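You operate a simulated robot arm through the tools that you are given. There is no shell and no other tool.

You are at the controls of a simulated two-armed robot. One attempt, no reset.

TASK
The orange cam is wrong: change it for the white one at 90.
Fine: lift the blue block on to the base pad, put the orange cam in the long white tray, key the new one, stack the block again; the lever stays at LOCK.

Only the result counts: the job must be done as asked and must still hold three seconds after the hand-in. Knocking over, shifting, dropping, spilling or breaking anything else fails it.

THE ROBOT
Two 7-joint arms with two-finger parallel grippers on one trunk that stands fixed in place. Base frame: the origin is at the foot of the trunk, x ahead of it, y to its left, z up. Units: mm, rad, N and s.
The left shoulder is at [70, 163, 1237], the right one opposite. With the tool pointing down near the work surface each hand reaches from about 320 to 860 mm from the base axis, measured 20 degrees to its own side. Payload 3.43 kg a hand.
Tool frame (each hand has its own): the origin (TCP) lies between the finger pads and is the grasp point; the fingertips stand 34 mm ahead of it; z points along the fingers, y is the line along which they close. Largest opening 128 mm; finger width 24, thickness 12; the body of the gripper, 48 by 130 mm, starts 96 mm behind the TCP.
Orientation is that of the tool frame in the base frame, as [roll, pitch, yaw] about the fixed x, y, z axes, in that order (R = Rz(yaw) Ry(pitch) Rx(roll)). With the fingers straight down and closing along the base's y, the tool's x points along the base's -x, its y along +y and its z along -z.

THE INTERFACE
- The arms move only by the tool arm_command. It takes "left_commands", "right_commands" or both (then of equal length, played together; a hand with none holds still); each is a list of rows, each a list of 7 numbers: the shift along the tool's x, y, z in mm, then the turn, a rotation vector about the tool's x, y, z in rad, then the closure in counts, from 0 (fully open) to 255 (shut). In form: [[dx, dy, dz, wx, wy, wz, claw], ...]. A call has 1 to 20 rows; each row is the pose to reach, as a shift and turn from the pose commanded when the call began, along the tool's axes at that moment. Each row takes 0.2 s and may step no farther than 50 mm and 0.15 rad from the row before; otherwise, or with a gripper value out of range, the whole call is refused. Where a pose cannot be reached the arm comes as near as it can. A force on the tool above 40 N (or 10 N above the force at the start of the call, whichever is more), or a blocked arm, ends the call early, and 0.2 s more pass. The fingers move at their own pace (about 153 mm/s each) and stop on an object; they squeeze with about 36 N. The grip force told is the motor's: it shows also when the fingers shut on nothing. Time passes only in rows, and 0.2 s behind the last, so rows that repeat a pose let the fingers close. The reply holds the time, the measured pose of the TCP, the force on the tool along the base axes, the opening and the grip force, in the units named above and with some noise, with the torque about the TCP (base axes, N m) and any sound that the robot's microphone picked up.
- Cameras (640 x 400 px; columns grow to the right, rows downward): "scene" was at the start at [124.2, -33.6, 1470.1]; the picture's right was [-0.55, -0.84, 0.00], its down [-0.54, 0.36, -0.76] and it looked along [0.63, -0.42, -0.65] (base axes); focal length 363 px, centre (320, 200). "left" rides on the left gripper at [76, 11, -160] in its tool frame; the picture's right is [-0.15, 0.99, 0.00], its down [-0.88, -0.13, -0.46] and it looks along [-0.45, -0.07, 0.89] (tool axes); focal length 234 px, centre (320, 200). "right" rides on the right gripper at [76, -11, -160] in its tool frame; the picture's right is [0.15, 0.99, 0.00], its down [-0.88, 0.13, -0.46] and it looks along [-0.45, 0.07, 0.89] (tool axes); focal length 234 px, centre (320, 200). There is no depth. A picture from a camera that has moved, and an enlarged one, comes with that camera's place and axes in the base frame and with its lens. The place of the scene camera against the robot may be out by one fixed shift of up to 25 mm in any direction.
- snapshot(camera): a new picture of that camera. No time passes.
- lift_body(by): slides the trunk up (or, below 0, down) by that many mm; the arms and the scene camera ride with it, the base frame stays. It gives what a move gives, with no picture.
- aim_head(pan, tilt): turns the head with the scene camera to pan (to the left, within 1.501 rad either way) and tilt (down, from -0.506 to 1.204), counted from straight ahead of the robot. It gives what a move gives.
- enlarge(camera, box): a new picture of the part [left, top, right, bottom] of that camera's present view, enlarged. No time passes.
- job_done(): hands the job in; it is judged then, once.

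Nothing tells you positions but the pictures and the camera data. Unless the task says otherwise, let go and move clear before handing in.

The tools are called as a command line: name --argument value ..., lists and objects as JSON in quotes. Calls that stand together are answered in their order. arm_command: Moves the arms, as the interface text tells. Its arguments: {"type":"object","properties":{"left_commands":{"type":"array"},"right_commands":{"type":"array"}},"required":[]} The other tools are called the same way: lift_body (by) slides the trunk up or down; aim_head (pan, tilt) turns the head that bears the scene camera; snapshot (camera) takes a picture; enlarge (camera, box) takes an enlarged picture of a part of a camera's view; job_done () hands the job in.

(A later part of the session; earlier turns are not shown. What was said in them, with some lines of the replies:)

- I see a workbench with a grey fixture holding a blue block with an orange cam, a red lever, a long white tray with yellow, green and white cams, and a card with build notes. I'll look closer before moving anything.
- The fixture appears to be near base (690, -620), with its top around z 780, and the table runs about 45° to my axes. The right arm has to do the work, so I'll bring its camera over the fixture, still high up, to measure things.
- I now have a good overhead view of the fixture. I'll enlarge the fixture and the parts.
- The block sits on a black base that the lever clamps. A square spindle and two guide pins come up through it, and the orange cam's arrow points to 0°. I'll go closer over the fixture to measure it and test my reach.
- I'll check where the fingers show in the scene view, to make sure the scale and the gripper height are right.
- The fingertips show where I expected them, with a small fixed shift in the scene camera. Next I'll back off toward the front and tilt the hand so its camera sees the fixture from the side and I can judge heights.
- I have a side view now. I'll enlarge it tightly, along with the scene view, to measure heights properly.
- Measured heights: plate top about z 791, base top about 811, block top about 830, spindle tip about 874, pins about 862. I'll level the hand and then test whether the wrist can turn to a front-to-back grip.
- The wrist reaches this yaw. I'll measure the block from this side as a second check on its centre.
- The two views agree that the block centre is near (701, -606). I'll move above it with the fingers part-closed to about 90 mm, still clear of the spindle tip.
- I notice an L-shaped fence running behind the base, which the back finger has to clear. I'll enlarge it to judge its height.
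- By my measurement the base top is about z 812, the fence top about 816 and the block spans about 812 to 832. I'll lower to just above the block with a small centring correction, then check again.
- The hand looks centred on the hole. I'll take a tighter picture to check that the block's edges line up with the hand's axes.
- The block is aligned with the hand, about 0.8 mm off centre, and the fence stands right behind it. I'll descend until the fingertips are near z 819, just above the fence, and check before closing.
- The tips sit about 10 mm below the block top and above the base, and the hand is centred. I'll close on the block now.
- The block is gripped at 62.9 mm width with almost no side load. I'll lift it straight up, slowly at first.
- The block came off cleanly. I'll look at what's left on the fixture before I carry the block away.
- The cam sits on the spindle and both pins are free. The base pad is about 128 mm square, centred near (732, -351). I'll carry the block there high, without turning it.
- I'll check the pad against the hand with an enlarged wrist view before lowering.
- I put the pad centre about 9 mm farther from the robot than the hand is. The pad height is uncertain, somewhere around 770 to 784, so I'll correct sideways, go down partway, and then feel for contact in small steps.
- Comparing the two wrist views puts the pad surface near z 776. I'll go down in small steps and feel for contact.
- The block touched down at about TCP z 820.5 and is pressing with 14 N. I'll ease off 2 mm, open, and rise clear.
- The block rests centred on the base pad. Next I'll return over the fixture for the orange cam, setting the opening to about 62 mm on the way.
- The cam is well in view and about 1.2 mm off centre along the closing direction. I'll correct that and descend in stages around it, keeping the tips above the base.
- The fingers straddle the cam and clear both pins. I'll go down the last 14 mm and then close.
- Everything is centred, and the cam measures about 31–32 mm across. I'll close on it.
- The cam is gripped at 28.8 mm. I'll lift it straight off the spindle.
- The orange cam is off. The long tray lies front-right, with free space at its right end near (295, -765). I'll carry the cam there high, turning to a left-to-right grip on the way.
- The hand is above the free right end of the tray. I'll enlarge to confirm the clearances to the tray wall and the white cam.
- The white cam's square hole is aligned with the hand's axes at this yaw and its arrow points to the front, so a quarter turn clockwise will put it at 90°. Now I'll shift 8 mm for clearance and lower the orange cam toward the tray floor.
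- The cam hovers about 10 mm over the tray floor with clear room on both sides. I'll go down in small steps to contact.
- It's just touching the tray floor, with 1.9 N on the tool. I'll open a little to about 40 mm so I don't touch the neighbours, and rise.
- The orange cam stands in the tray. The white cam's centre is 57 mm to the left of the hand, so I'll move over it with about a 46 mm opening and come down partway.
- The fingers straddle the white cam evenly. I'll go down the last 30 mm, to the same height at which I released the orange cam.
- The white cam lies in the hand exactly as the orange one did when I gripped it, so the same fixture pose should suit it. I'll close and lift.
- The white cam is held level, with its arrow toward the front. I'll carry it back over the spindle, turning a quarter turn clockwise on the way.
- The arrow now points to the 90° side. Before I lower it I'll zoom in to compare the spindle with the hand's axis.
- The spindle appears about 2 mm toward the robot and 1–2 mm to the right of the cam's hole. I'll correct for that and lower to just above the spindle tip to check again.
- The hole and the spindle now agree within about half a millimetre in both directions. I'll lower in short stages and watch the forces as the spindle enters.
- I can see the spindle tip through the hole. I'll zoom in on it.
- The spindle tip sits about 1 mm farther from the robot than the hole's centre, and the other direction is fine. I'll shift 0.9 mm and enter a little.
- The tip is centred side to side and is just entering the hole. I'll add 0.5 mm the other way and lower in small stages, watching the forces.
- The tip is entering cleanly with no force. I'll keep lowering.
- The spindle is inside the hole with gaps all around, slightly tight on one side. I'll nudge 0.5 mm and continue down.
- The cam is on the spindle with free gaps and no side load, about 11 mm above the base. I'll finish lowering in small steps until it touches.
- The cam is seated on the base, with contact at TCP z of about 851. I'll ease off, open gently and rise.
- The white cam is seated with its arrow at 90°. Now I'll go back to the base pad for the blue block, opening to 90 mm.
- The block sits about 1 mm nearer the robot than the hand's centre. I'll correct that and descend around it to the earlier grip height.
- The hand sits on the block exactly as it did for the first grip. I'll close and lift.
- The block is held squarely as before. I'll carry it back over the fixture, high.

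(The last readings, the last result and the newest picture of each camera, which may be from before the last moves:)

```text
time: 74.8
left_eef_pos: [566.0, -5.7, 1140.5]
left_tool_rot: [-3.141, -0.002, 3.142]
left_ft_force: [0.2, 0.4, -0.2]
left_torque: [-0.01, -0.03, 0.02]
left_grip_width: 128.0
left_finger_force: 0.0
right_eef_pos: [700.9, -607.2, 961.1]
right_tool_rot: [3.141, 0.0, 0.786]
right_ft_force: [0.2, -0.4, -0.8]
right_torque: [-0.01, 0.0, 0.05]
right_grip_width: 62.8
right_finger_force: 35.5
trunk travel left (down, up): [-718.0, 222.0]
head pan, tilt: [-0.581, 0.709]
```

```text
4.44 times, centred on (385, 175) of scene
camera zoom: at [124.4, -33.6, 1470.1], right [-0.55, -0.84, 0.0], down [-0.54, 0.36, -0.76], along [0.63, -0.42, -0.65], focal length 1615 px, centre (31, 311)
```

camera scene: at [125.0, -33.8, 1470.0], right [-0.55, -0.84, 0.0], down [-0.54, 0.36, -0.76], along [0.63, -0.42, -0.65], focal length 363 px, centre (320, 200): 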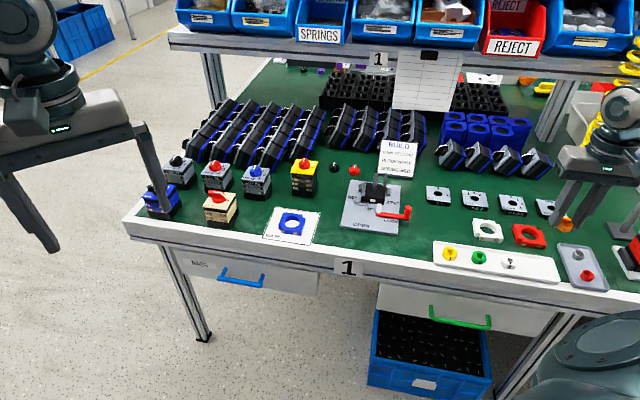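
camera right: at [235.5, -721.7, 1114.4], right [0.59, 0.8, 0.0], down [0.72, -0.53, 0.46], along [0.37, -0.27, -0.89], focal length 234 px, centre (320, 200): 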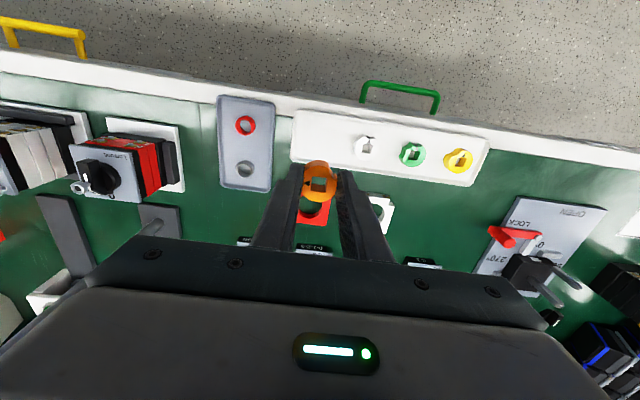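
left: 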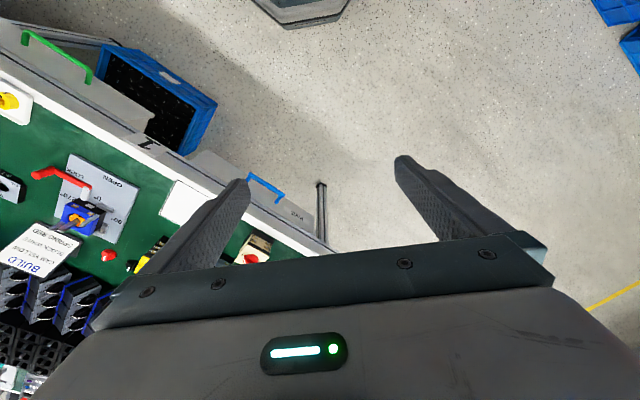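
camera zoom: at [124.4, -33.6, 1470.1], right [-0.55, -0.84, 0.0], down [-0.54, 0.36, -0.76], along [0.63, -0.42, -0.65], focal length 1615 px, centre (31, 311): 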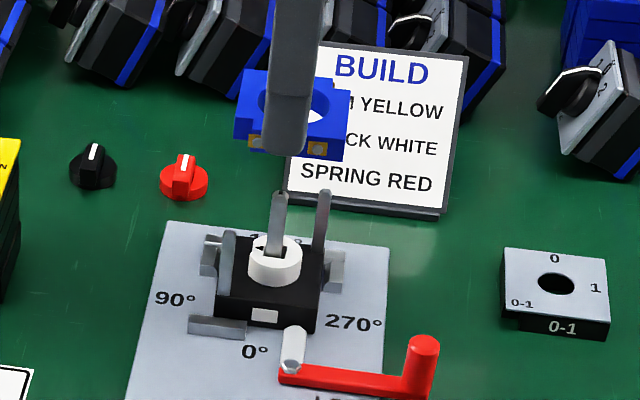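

The view matches the one right after I first lifted the block. I'll lower to just above the pins and check the notches.

arm_command --right_commands '[[0, 0, 10, 0, 0, 0, 200], [0, 0, 20, 0, 0, 0, 200], [0, 0, 30, 0, 0, 0, 200], [0, 0, 40, 0, 0, 0, 200], [0, 0, 45, 0, 0, 0, 200], [0, 0, 45, 0, 0, 0, 200]]'

enlarge --camera "right" --box '[260, 110, 380, 220]'

enlarge --camera "scene" --box '[360, 150, 410, 210]'

```text
time: 76.2
left_eef_pos: [565.4, -5.4, 1141.1]
left_tool_rot: [-3.142, 0.0, 3.141]
left_ft_force: [-0.5, 0.1, 0.1]
left_torque: [-0.01, 0.03, 0.0]
left_grip_width: 128.0
left_finger_force: 0.0
right_eef_pos: [702.5, -607.8, 918.2]
right_tool_rot: [-3.141, 0.001, 0.787]
right_ft_force: [0.5, 0.2, -0.3]
right_torque: [0.03, 0.02, -0.01]
right_grip_width: 62.9
right_finger_force: 36.0
trunk travel left (down, up): [-718.0, 222.0]
head pan, tilt: [-0.581, 0.709]
```

```text
3.64 times, centred on (320, 165) of right
camera zoom: at [749.2, -545.7, 1075.2], right [0.8, -0.6, 0.0], down [-0.53, -0.72, 0.46], along [-0.27, -0.37, -0.89], focal length 852 px, centre (320, 327)
```

zoom: 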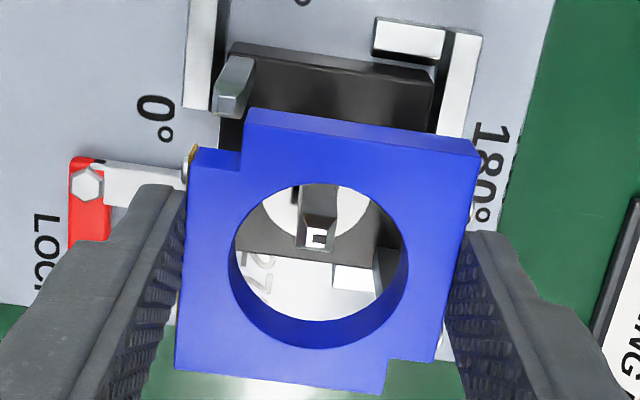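

```text
6.67 times, centred on (385, 180) of scene
camera zoom: at [124.4, -33.6, 1470.1], right [-0.55, -0.84, 0.0], down [-0.54, 0.36, -0.76], along [0.63, -0.42, -0.65], focal length 2422 px, centre (-113, 333)
```

zoom: 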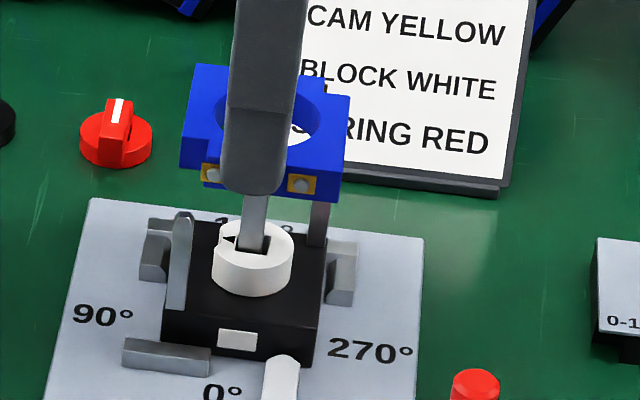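

The pins line up with the notches within about a millimetre. I'll nudge slightly and lower to just over the pin tops for another look.

arm_command --right_commands '[[-0.4, -0.7, 2, 0, 0, 0, 200], [-0.4, -0.7, 5, 0, 0, 0, 200], [-0.4, -0.7, 7, 0, 0, 0, 200], [-0.4, -0.7, 7, 0, 0, 0, 200]]'

enlarge --camera "right" --box '[270, 115, 370, 215]'

enlarge --camera "scene" --box '[360, 155, 410, 200]'

```text
time: 77.2
left_eef_pos: [566.1, -5.1, 1140.7]
left_tool_rot: [-3.141, 0.0, -3.141]
left_ft_force: [0.0, -0.8, -0.5]
left_torque: [-0.03, 0.01, 0.01]
left_grip_width: 127.9
left_finger_force: 0.1
right_eef_pos: [702.5, -604.8, 908.1]
right_tool_rot: [-3.141, 0.001, 0.785]
right_ft_force: [0.5, 0.7, -0.1]
right_torque: [-0.01, 0.01, -0.02]
right_grip_width: 62.8
right_finger_force: 36.1
trunk travel left (down, up): [-718.0, 222.0]
head pan, tilt: [-0.581, 0.709]
```

```text
4.00 times, centred on (320, 165) of right
camera zoom: at [748.7, -545.3, 1067.4], right [0.8, -0.6, 0.0], down [-0.53, -0.72, 0.46], along [-0.27, -0.37, -0.89], focal length 937 px, centre (320, 340)
```

zoom: 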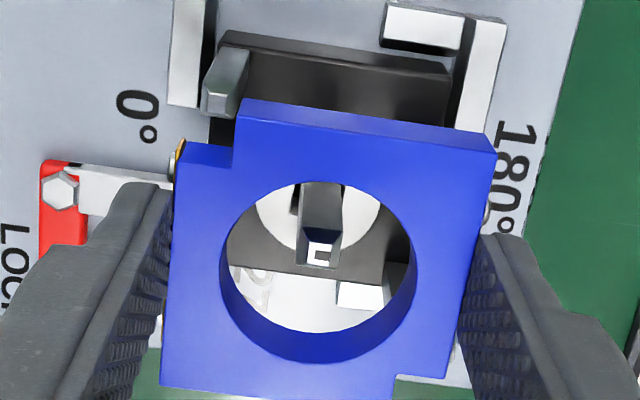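

```text
8.89 times, centred on (385, 178) of scene
camera zoom: at [124.4, -33.6, 1470.1], right [-0.55, -0.84, 0.0], down [-0.54, 0.36, -0.76], along [0.63, -0.42, -0.65], focal length 3230 px, centre (-258, 400)
```

zoom: 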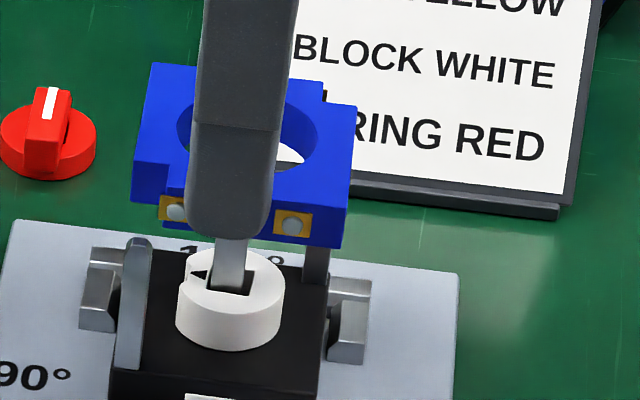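

Both pins sit nicely inside the notches and the spindle is centred in the hole. I'll lower in stages, watching the force.

arm_command --right_commands '[[0, 0, 4, 0, 0, 0, 200], [0, 0, 8, 0, 0, 0, 200], [0, 0, 12, 0, 0, 0, 200], [0, 0, 16, 0, 0, 0, 200], [0, 0, 16, 0, 0, 0, 200]]'

enlarge --camera "right" --box '[270, 115, 370, 215]'

enlarge --camera "scene" --box '[360, 160, 410, 205]'

```text
time: 78.4
left_eef_pos: [565.3, -4.7, 1141.1]
left_tool_rot: [3.139, -0.001, -3.14]
left_ft_force: [-1.0, 0.0, 0.5]
left_torque: [-0.01, 0.02, 0.02]
left_grip_width: 128.0
left_finger_force: 0.1
right_eef_pos: [700.1, -606.6, 892.8]
right_tool_rot: [-3.141, -0.001, 0.786]
right_ft_force: [0.1, 0.3, -0.7]
right_torque: [0.04, -0.01, -0.02]
right_grip_width: 62.8
right_finger_force: 35.9
trunk travel left (down, up): [-718.0, 222.0]
head pan, tilt: [-0.581, 0.709]
```

```text
4.00 times, centred on (320, 165) of right
camera zoom: at [747.6, -545.4, 1051.2], right [0.8, -0.6, 0.0], down [-0.53, -0.72, 0.46], along [-0.27, -0.37, -0.89], focal length 937 px, centre (320, 340)
```

zoom: 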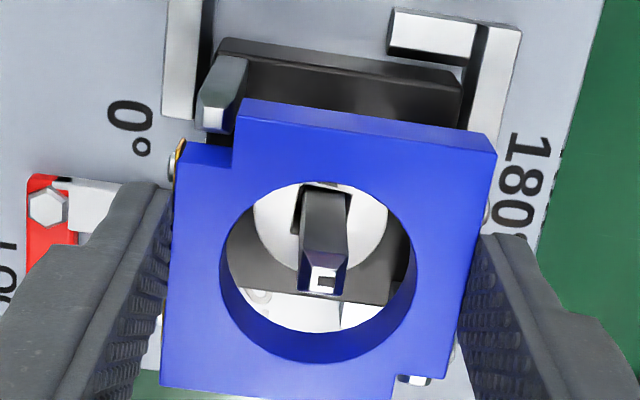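

```text
8.89 times, centred on (385, 182) of scene
camera zoom: at [124.3, -33.6, 1470.1], right [-0.55, -0.84, 0.0], down [-0.54, 0.36, -0.76], along [0.63, -0.42, -0.65], focal length 3230 px, centre (-258, 356)
```

zoom: 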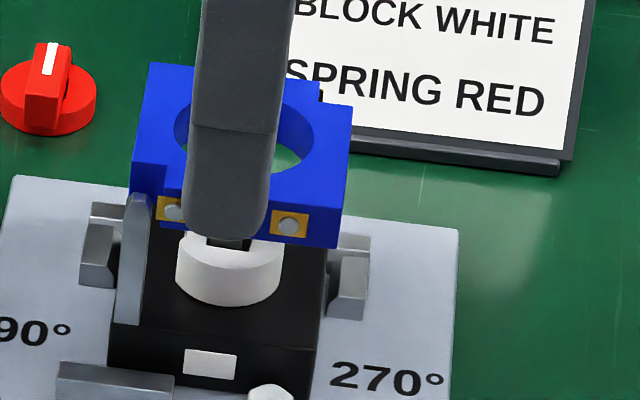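

The pins are entering the notches with no load. I'll continue down over the cam.

arm_command --right_commands '[[0, 0, 4, 0, 0, 0, 200], [0, 0, 8, 0, 0, 0, 200], [0, 0, 12, 0, 0, 0, 200], [0, 0, 16, 0, 0, 0, 200], [0, 0, 16, 0, 0, 0, 200]]'

enlarge --camera "right" --box '[270, 115, 370, 215]'

arm_command --right_commands '[[0, 0, 4, 0, 0, 0, 200], [0, 0, 8, 0, 0, 0, 200], [0, 0, 12, 0, 0, 0, 200], [0, 0, 16, 0, 0, 0, 200], [0, 0, 16, 0, 0, 0, 200]]'

enlarge --camera "right" --box '[270, 115, 370, 215]'

enlarge --camera "scene" --box '[360, 165, 410, 210]'

```text
time: 79.6
left_eef_pos: [564.7, -5.3, 1141.6]
left_tool_rot: [3.141, 0.0, 3.141]
left_ft_force: [-0.2, 0.6, 0.3]
left_torque: [0.01, 0.02, 0.03]
left_grip_width: 127.9
left_finger_force: 0.1
right_eef_pos: [701.1, -605.4, 877.2]
right_tool_rot: [3.141, 0.001, 0.784]
right_ft_force: [-0.7, 0.7, 0.4]
right_torque: [0.03, 0.01, 0.01]
right_grip_width: 63.0
right_finger_force: 36.0
trunk travel left (down, up): [-718.0, 222.0]
head pan, tilt: [-0.581, 0.709]
```

```text
4.00 times, centred on (320, 165) of right
camera zoom: at [747.9, -544.7, 1035.3], right [0.8, -0.6, 0.0], down [-0.53, -0.72, 0.46], along [-0.27, -0.37, -0.89], focal length 937 px, centre (320, 340)
```

zoom: 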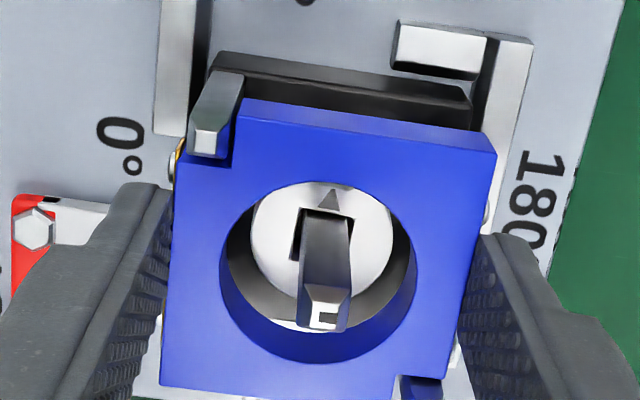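

```text
time: 80.8
left_eef_pos: [566.2, -5.0, 1141.7]
left_tool_rot: [3.141, 0.001, -3.141]
left_ft_force: [-0.2, 0.3, 0.1]
left_torque: [-0.01, 0.02, 0.0]
left_grip_width: 128.0
left_finger_force: 0.2
right_eef_pos: [700.9, -605.6, 860.1]
right_tool_rot: [3.141, 0.001, 0.786]
right_ft_force: [-0.3, -0.3, -0.2]
right_torque: [0.02, -0.01, -0.03]
right_grip_width: 63.0
right_finger_force: 36.5
trunk travel left (down, up): [-718.0, 222.0]
head pan, tilt: [-0.581, 0.709]
```

```text
4.00 times, centred on (320, 165) of right
camera zoom: at [748.0, -544.5, 1018.6], right [0.8, -0.6, 0.0], down [-0.53, -0.72, 0.46], along [-0.27, -0.37, -0.89], focal length 937 px, centre (320, 340)
```

zoom: 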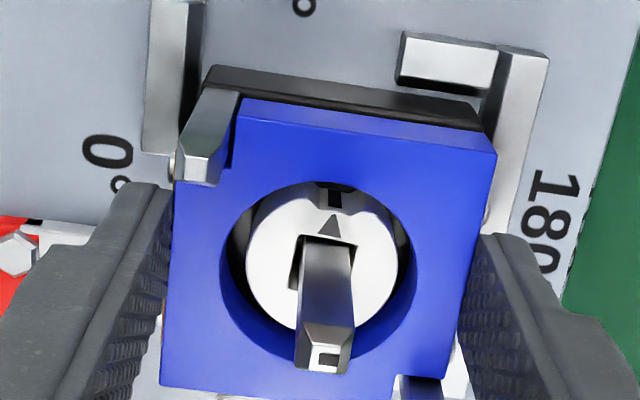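

```text
8.89 times, centred on (385, 188) of scene
camera zoom: at [124.4, -33.6, 1470.1], right [-0.55, -0.84, 0.0], down [-0.54, 0.36, -0.76], along [0.63, -0.42, -0.65], focal length 3230 px, centre (-258, 311)
```

zoom: 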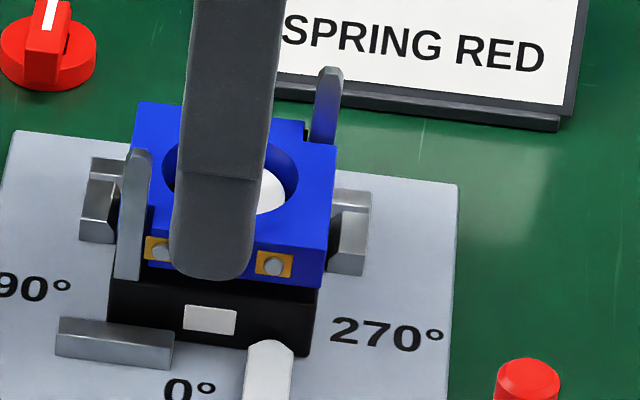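

The block is guided by the pins, about 7 mm above its seat. I'll finish with small steps until it touches.

arm_command --right_commands '[[0, 0, 2, 0, 0, 0, 200], [0, 0, 4, 0, 0, 0, 200], [0, 0, 5.5, 0, 0, 0, 200], [0, 0, 5.5, 0, 0, 0, 200]]'

arm_command --right_commands '[[0, 0, 1, 0, 0, 0, 200], [0, 0, 2, 0, 0, 0, 200], [0, 0, 2, 0, 0, 0, 200]]'

arm_command --right_commands '[[0, 0, 0.7, 0, 0, 0, 200], [0, 0, 1.2, 0, 0, 0, 200], [0, 0, 1.2, 0, 0, 0, 200]]'

enlarge --camera "scene" --box '[360, 165, 410, 210]'

enlarge --camera "right" --box '[270, 115, 370, 215]'

```text
time: 81.8
left_eef_pos: [565.4, -4.8, 1141.8]
left_tool_rot: [3.141, 0.0, -3.141]
left_ft_force: [-0.4, 0.4, -0.2]
left_torque: [0.0, 0.02, -0.02]
left_grip_width: 128.0
left_finger_force: 0.1
right_eef_pos: [701.3, -606.1, 854.9]
right_tool_rot: [-3.141, 0.001, 0.786]
right_ft_force: [0.0, 0.0, -0.8]
right_torque: [-0.04, -0.03, -0.02]
right_grip_width: 62.9
right_finger_force: 36.0
trunk travel left (down, up): [-718.0, 222.0]
head pan, tilt: [-0.581, 0.709]
```

```text
time: 82.6
left_eef_pos: [565.5, -6.1, 1141.1]
left_tool_rot: [-3.141, 0.0, 3.141]
left_ft_force: [-0.8, -0.5, 0.0]
left_torque: [0.03, -0.01, -0.01]
left_grip_width: 128.2
left_finger_force: 0.1
right_eef_pos: [700.2, -607.4, 852.9]
right_tool_rot: [-3.141, 0.002, 0.788]
right_ft_force: [0.3, -0.4, -0.4]
right_torque: [-0.01, 0.0, 0.01]
right_grip_width: 62.7
right_finger_force: 35.6
trunk travel left (down, up): [-718.0, 222.0]
head pan, tilt: [-0.581, 0.709]
```

```text
time: 83.4
left_eef_pos: [564.6, -5.4, 1140.1]
left_tool_rot: [3.141, 0.0, -3.141]
left_ft_force: [0.4, 0.2, -0.6]
left_torque: [0.02, 0.01, -0.01]
left_grip_width: 128.1
left_finger_force: 0.1
right_eef_pos: [699.7, -606.1, 852.3]
right_tool_rot: [3.141, -0.001, 0.786]
right_ft_force: [-0.5, 0.1, 1.1]
right_torque: [-0.04, 0.0, 0.01]
right_grip_width: 62.8
right_finger_force: 36.1
trunk travel left (down, up): [-718.0, 222.0]
head pan, tilt: [-0.581, 0.709]
```

```text
8.89 times, centred on (385, 188) of scene
camera zoom: at [124.2, -33.4, 1470.1], right [-0.55, -0.84, 0.0], down [-0.54, 0.36, -0.76], along [0.63, -0.42, -0.65], focal length 3230 px, centre (-258, 311)
```

zoom: 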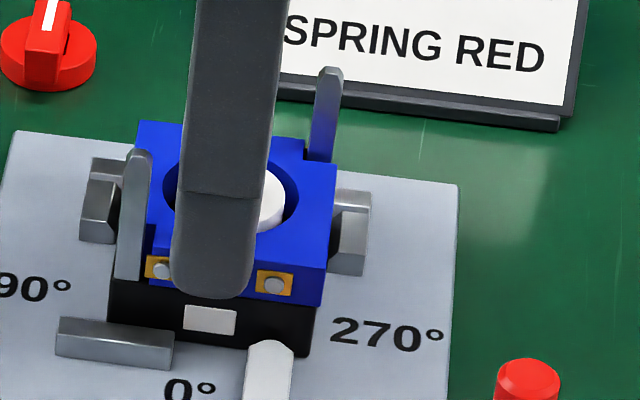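

```text
4.00 times, centred on (320, 165) of right
camera zoom: at [747.7, -545.3, 1011.1], right [0.8, -0.6, 0.0], down [-0.53, -0.72, 0.46], along [-0.27, -0.37, -0.89], focal length 937 px, centre (320, 340)
```

zoom: 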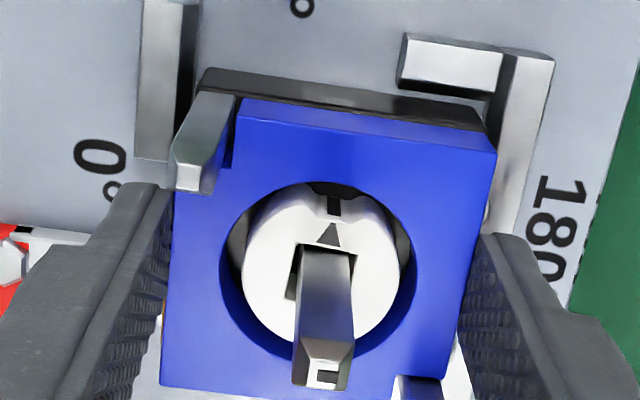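

It's just starting to touch. I'll go one more millimetre to confirm that it's seated.

arm_command --right_commands '[[0, 0, 0.6, 0, 0, 0, 200], [0, 0, 1.2, 0, 0, 0, 200], [0, 0, 1.2, 0, 0, 0, 200]]'

enlarge --camera "scene" --box '[360, 165, 410, 210]'

```text
time: 84.2
left_eef_pos: [565.0, -5.5, 1141.5]
left_tool_rot: [-3.141, -0.001, 3.141]
left_ft_force: [-0.5, 0.5, 0.4]
left_torque: [0.01, -0.01, 0.0]
left_grip_width: 128.0
left_finger_force: 0.1
right_eef_pos: [701.3, -606.1, 852.1]
right_tool_rot: [3.141, -0.002, 0.785]
right_ft_force: [-1.7, -0.9, 5.9]
right_torque: [-0.06, 0.09, -0.01]
right_grip_width: 62.7
right_finger_force: 35.6
trunk travel left (down, up): [-718.0, 222.0]
head pan, tilt: [-0.581, 0.709]
```

```text
8.89 times, centred on (385, 188) of scene
camera zoom: at [123.4, -33.1, 1470.2], right [-0.55, -0.84, 0.0], down [-0.54, 0.36, -0.76], along [0.64, -0.42, -0.65], focal length 3230 px, centre (-258, 311)
```

zoom: 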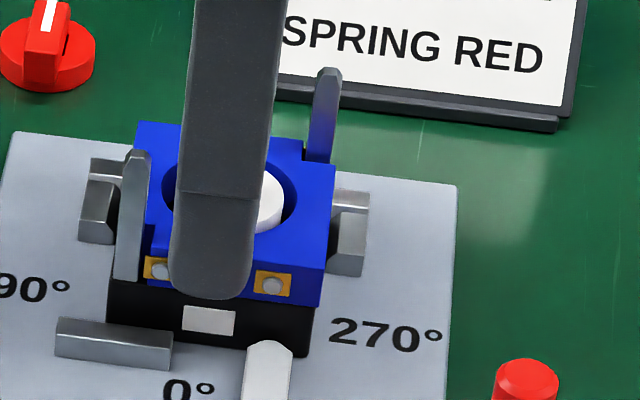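

It's seated, with 6 N of contact. I'll ease off, open, and rise.

arm_command --right_commands '[[0, 0, -1, 0, 0, 0, 200], [0, 0, -1, 0, 0, 0, 200]]'

arm_command --right_commands '[[0, 0, 0, 0, 0, 0, 120], [0, 0, 0, 0, 0, 0, 100], [0, 0, 0, 0, 0, 0, 80], [0, 0, 0, 0, 0, 0, 76], [0, 0, 0, 0, 0, 0, 76]]'

enlarge --camera "right" --box '[220, 100, 420, 230]'

arm_command --right_commands '[[0, 0, -6, 0, 0, 0, 76], [0, 0, -16, 0, 0, 0, 76], [0, 0, -32, 0, 0, 0, 76], [0, 0, -54, 0, 0, 0, 76], [0, 0, -80, 0, 0, 0, 76], [0, 0, -110, 0, 0, 0, 76], [0, 0, -110, 0, 0, 0, 76]]'

enlarge --camera "right" --box '[270, 80, 380, 190]'

enlarge --camera "scene" --box '[355, 165, 415, 215]'

```text
time: 84.8
left_eef_pos: [565.6, -5.2, 1140.4]
left_tool_rot: [-3.141, -0.001, 3.141]
left_ft_force: [1.2, -0.6, 0.5]
left_torque: [-0.01, -0.01, 0.03]
left_grip_width: 128.0
left_finger_force: 0.1
right_eef_pos: [701.1, -605.9, 853.2]
right_tool_rot: [3.141, 0.002, 0.787]
right_ft_force: [-0.2, -0.5, 2.7]
right_torque: [-0.03, -0.06, -0.03]
right_grip_width: 62.7
right_finger_force: 35.9
trunk travel left (down, up): [-718.0, 222.0]
head pan, tilt: [-0.581, 0.709]
```

```text
time: 86.0
left_eef_pos: [565.2, -4.3, 1139.6]
left_tool_rot: [3.141, 0.001, 3.142]
left_ft_force: [0.6, 0.7, -0.7]
left_torque: [0.03, 0.01, 0.0]
left_grip_width: 127.9
left_finger_force: 0.1
right_eef_pos: [700.9, -606.7, 851.6]
right_tool_rot: [3.141, 0.001, 0.786]
right_ft_force: [0.3, -0.6, -0.2]
right_torque: [0.0, 0.04, 0.02]
right_grip_width: 89.5
right_finger_force: 0.0
trunk travel left (down, up): [-718.0, 222.0]
head pan, tilt: [-0.581, 0.709]
```

```text
3.08 times, centred on (320, 165) of right
camera zoom: at [747.9, -545.4, 1010.9], right [0.8, -0.6, 0.0], down [-0.53, -0.72, 0.46], along [-0.27, -0.37, -0.89], focal length 720 px, centre (320, 308)
```

zoom: 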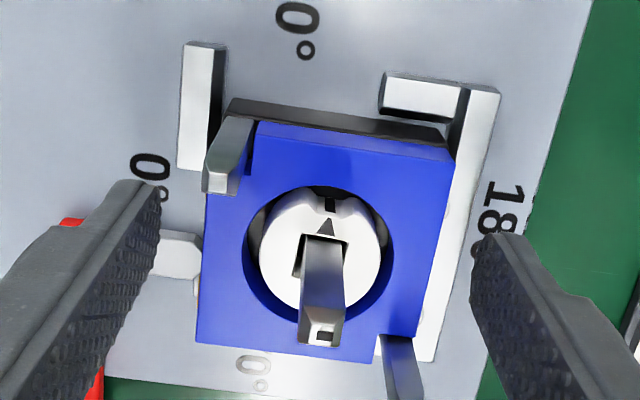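

```text
time: 87.6
left_eef_pos: [566.8, -5.5, 1141.5]
left_tool_rot: [3.14, 0.0, 3.141]
left_ft_force: [-1.0, 0.2, -0.6]
left_torque: [0.01, 0.01, -0.03]
left_grip_width: 128.0
left_finger_force: 0.1
right_eef_pos: [700.9, -605.0, 964.5]
right_tool_rot: [-3.141, -0.001, 0.787]
right_ft_force: [-0.4, 0.5, 0.0]
right_torque: [0.02, 0.0, 0.0]
right_grip_width: 90.0
right_finger_force: 0.2
trunk travel left (down, up): [-718.0, 222.0]
head pan, tilt: [-0.581, 0.709]
```

```text
3.64 times, centred on (325, 135) of right
camera zoom: at [747.9, -544.4, 1123.0], right [0.8, -0.6, 0.0], down [-0.53, -0.72, 0.46], along [-0.27, -0.37, -0.89], focal length 852 px, centre (302, 436)
```

zoom: 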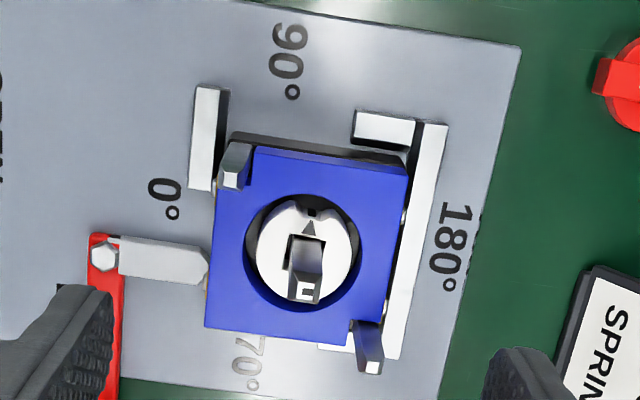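

```text
8.00 times, centred on (385, 190) of scene
camera zoom: at [124.7, -34.0, 1470.0], right [-0.55, -0.84, 0.0], down [-0.54, 0.36, -0.76], along [0.63, -0.42, -0.65], focal length 2907 px, centre (-200, 280)
```

zoom: 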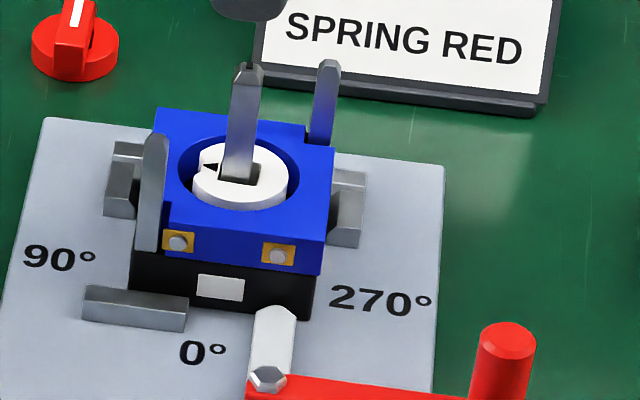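

The stack looks right: white cam with its arrow at 90°, blue block seated on the pins, lever at LOCK. I'll retreat the hand clear and check the whole bench.

arm_command --right_commands '[[0, 0, -30, 0, 0, 0, 76], [0, -15, -55, 0, 0, 0, 76], [0, -45, -80, 0, 0, 0, 76], [0, -80, -100, 0, 0, 0, 76], [0, -120, -115, 0, 0, 0, 76], [0, -160, -130, 0, 0, 0, 76], [0, -200, -140, 0, 0, 0, 76], [0, -240, -140, 0, 0, 0, 76], [0, -240, -140, 0, 0, 0, 76]]'

snapshot --camera "scene"

enlarge --camera "scene" --box '[330, 150, 430, 240]'

enlarge --camera "scene" --box '[420, 200, 610, 300]'

enlarge --camera "scene" --box '[130, 140, 340, 260]'

```text
time: 89.6
left_eef_pos: [566.5, -4.9, 1141.7]
left_tool_rot: [3.141, 0.0, -3.141]
left_ft_force: [0.2, 0.9, 0.0]
left_torque: [0.01, 0.03, 0.02]
left_grip_width: 128.1
left_finger_force: 0.0
right_eef_pos: [530.8, -437.9, 1102.3]
right_tool_rot: [-3.141, -0.001, 0.786]
right_ft_force: [0.6, 0.0, -0.8]
right_torque: [0.0, 0.01, -0.03]
right_grip_width: 89.9
right_finger_force: 0.0
trunk travel left (down, up): [-718.0, 222.0]
head pan, tilt: [-0.581, 0.709]
```

```text
taken
camera scene: at [124.8, -33.8, 1470.0], right [-0.55, -0.84, 0.0], down [-0.54, 0.36, -0.76], along [0.63, -0.42, -0.65], focal length 363 px, centre (320, 200)
```

scene: 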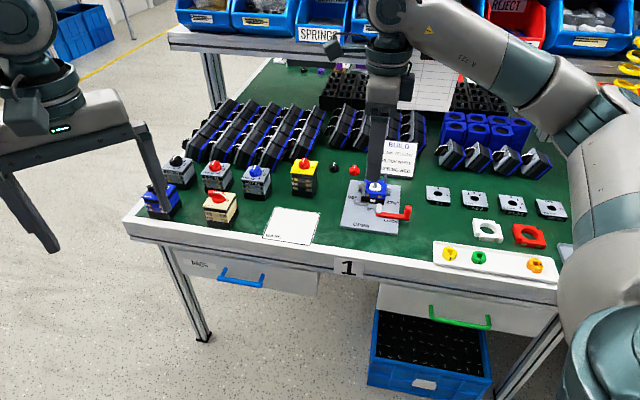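

```text
4.44 times, centred on (380, 195) of scene
camera zoom: at [124.8, -33.8, 1470.0], right [-0.55, -0.84, 0.0], down [-0.54, 0.36, -0.76], along [0.63, -0.42, -0.65], focal length 1615 px, centre (53, 222)
```

zoom: 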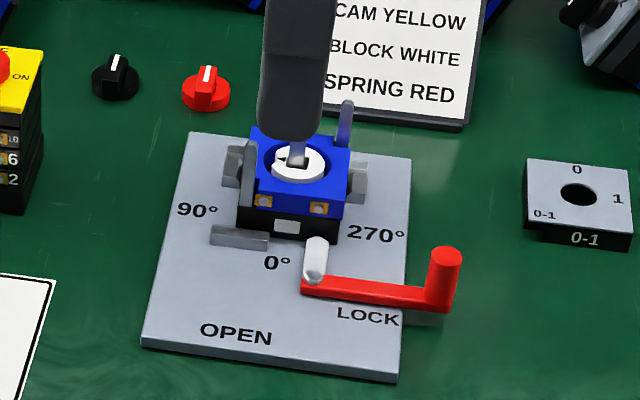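

```text
3.37 times, centred on (515, 250) of scene
camera zoom: at [124.8, -33.8, 1470.0], right [-0.55, -0.84, 0.0], down [-0.54, 0.36, -0.76], along [0.63, -0.42, -0.65], focal length 1224 px, centre (-337, 32)
```

zoom: 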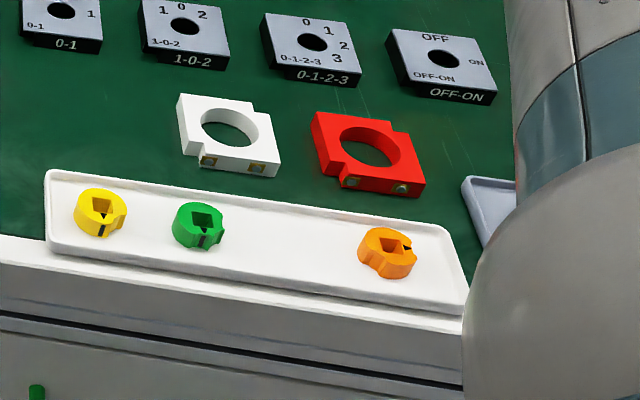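

```text
3.05 times, centred on (235, 200) of scene
camera zoom: at [124.8, -33.8, 1470.0], right [-0.55, -0.84, 0.0], down [-0.54, 0.36, -0.76], along [0.63, -0.42, -0.65], focal length 1107 px, centre (579, 200)
```

zoom: 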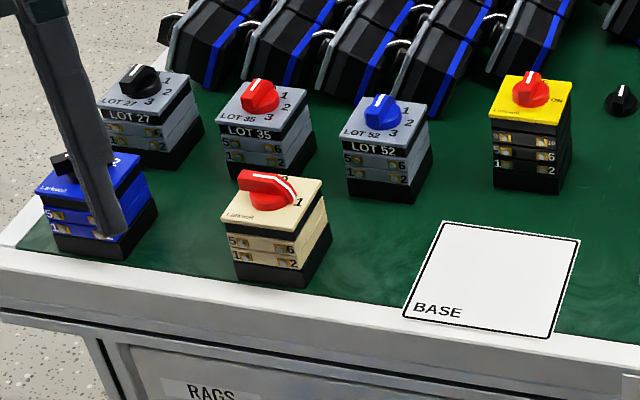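

The bench looks undisturbed, the pad is empty and the orange cam is in the tray. I'll make one last comparison of the block's seating with the first picture, using the same zoom.

enlarge --camera "scene" --box '[355, 165, 415, 205]'

snapshot --camera "right"

```text
10.00 times, centred on (385, 185) of scene
camera zoom: at [124.8, -33.8, 1470.0], right [-0.55, -0.84, 0.0], down [-0.54, 0.36, -0.76], along [0.63, -0.42, -0.65], focal length 3634 px, centre (-330, 350)
```

zoom: 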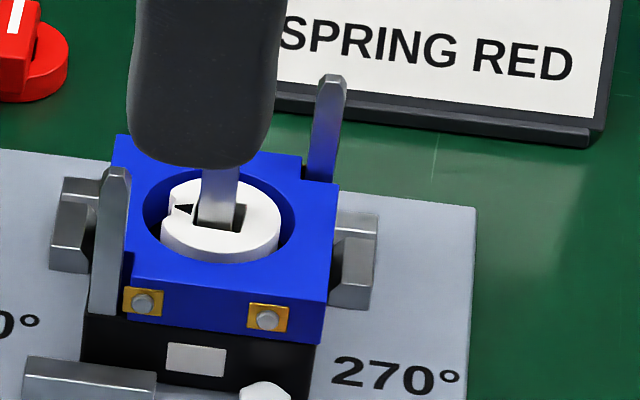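

```text
taken
camera right: at [577.7, -376.5, 1260.2], right [0.8, -0.6, 0.0], down [-0.53, -0.71, 0.46], along [-0.27, -0.37, -0.89], focal length 234 px, centre (320, 200)
```

right: 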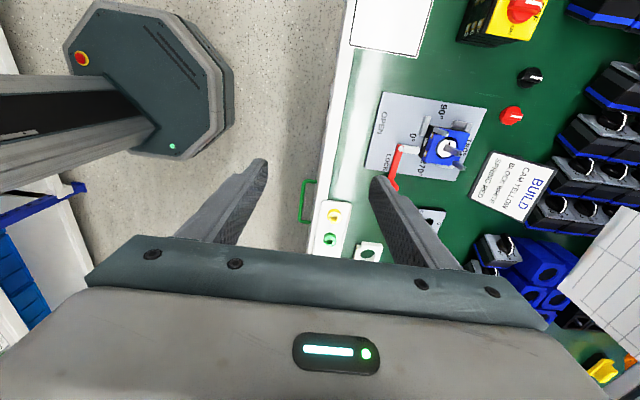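

The final view matches the original stack to within about a millimetre. The white cam is keyed at 90°, the blue block is seated, the orange cam is in the long white tray, the lever is at LOCK and the hand is clear, so I'm handing in.

job_done

```text
The job is handed in.
```

The cam swap is done and handed in; I haven't had a verdict back on the judging.

- **White cam:** it is on the spindle, seated on the base, with its arrow at 90°.
- **Blue block:** I lifted it to the base pad first, then stacked it again over the two pins. It sits about 1 mm off its original position, within the play of the pins.
- **Orange cam:** it is in the long white tray, at the right-hand end.
- **Lever:** it is still at LOCK; I did not touch it.

The rest of the bench looked undisturbed in the last pictures, and the right hand is open and clear of the fixture.

The BUILD card behind the fixture says "CAM YELLOW, BLOCK WHITE, SPRING RED". I followed your instruction to use the white cam instead.
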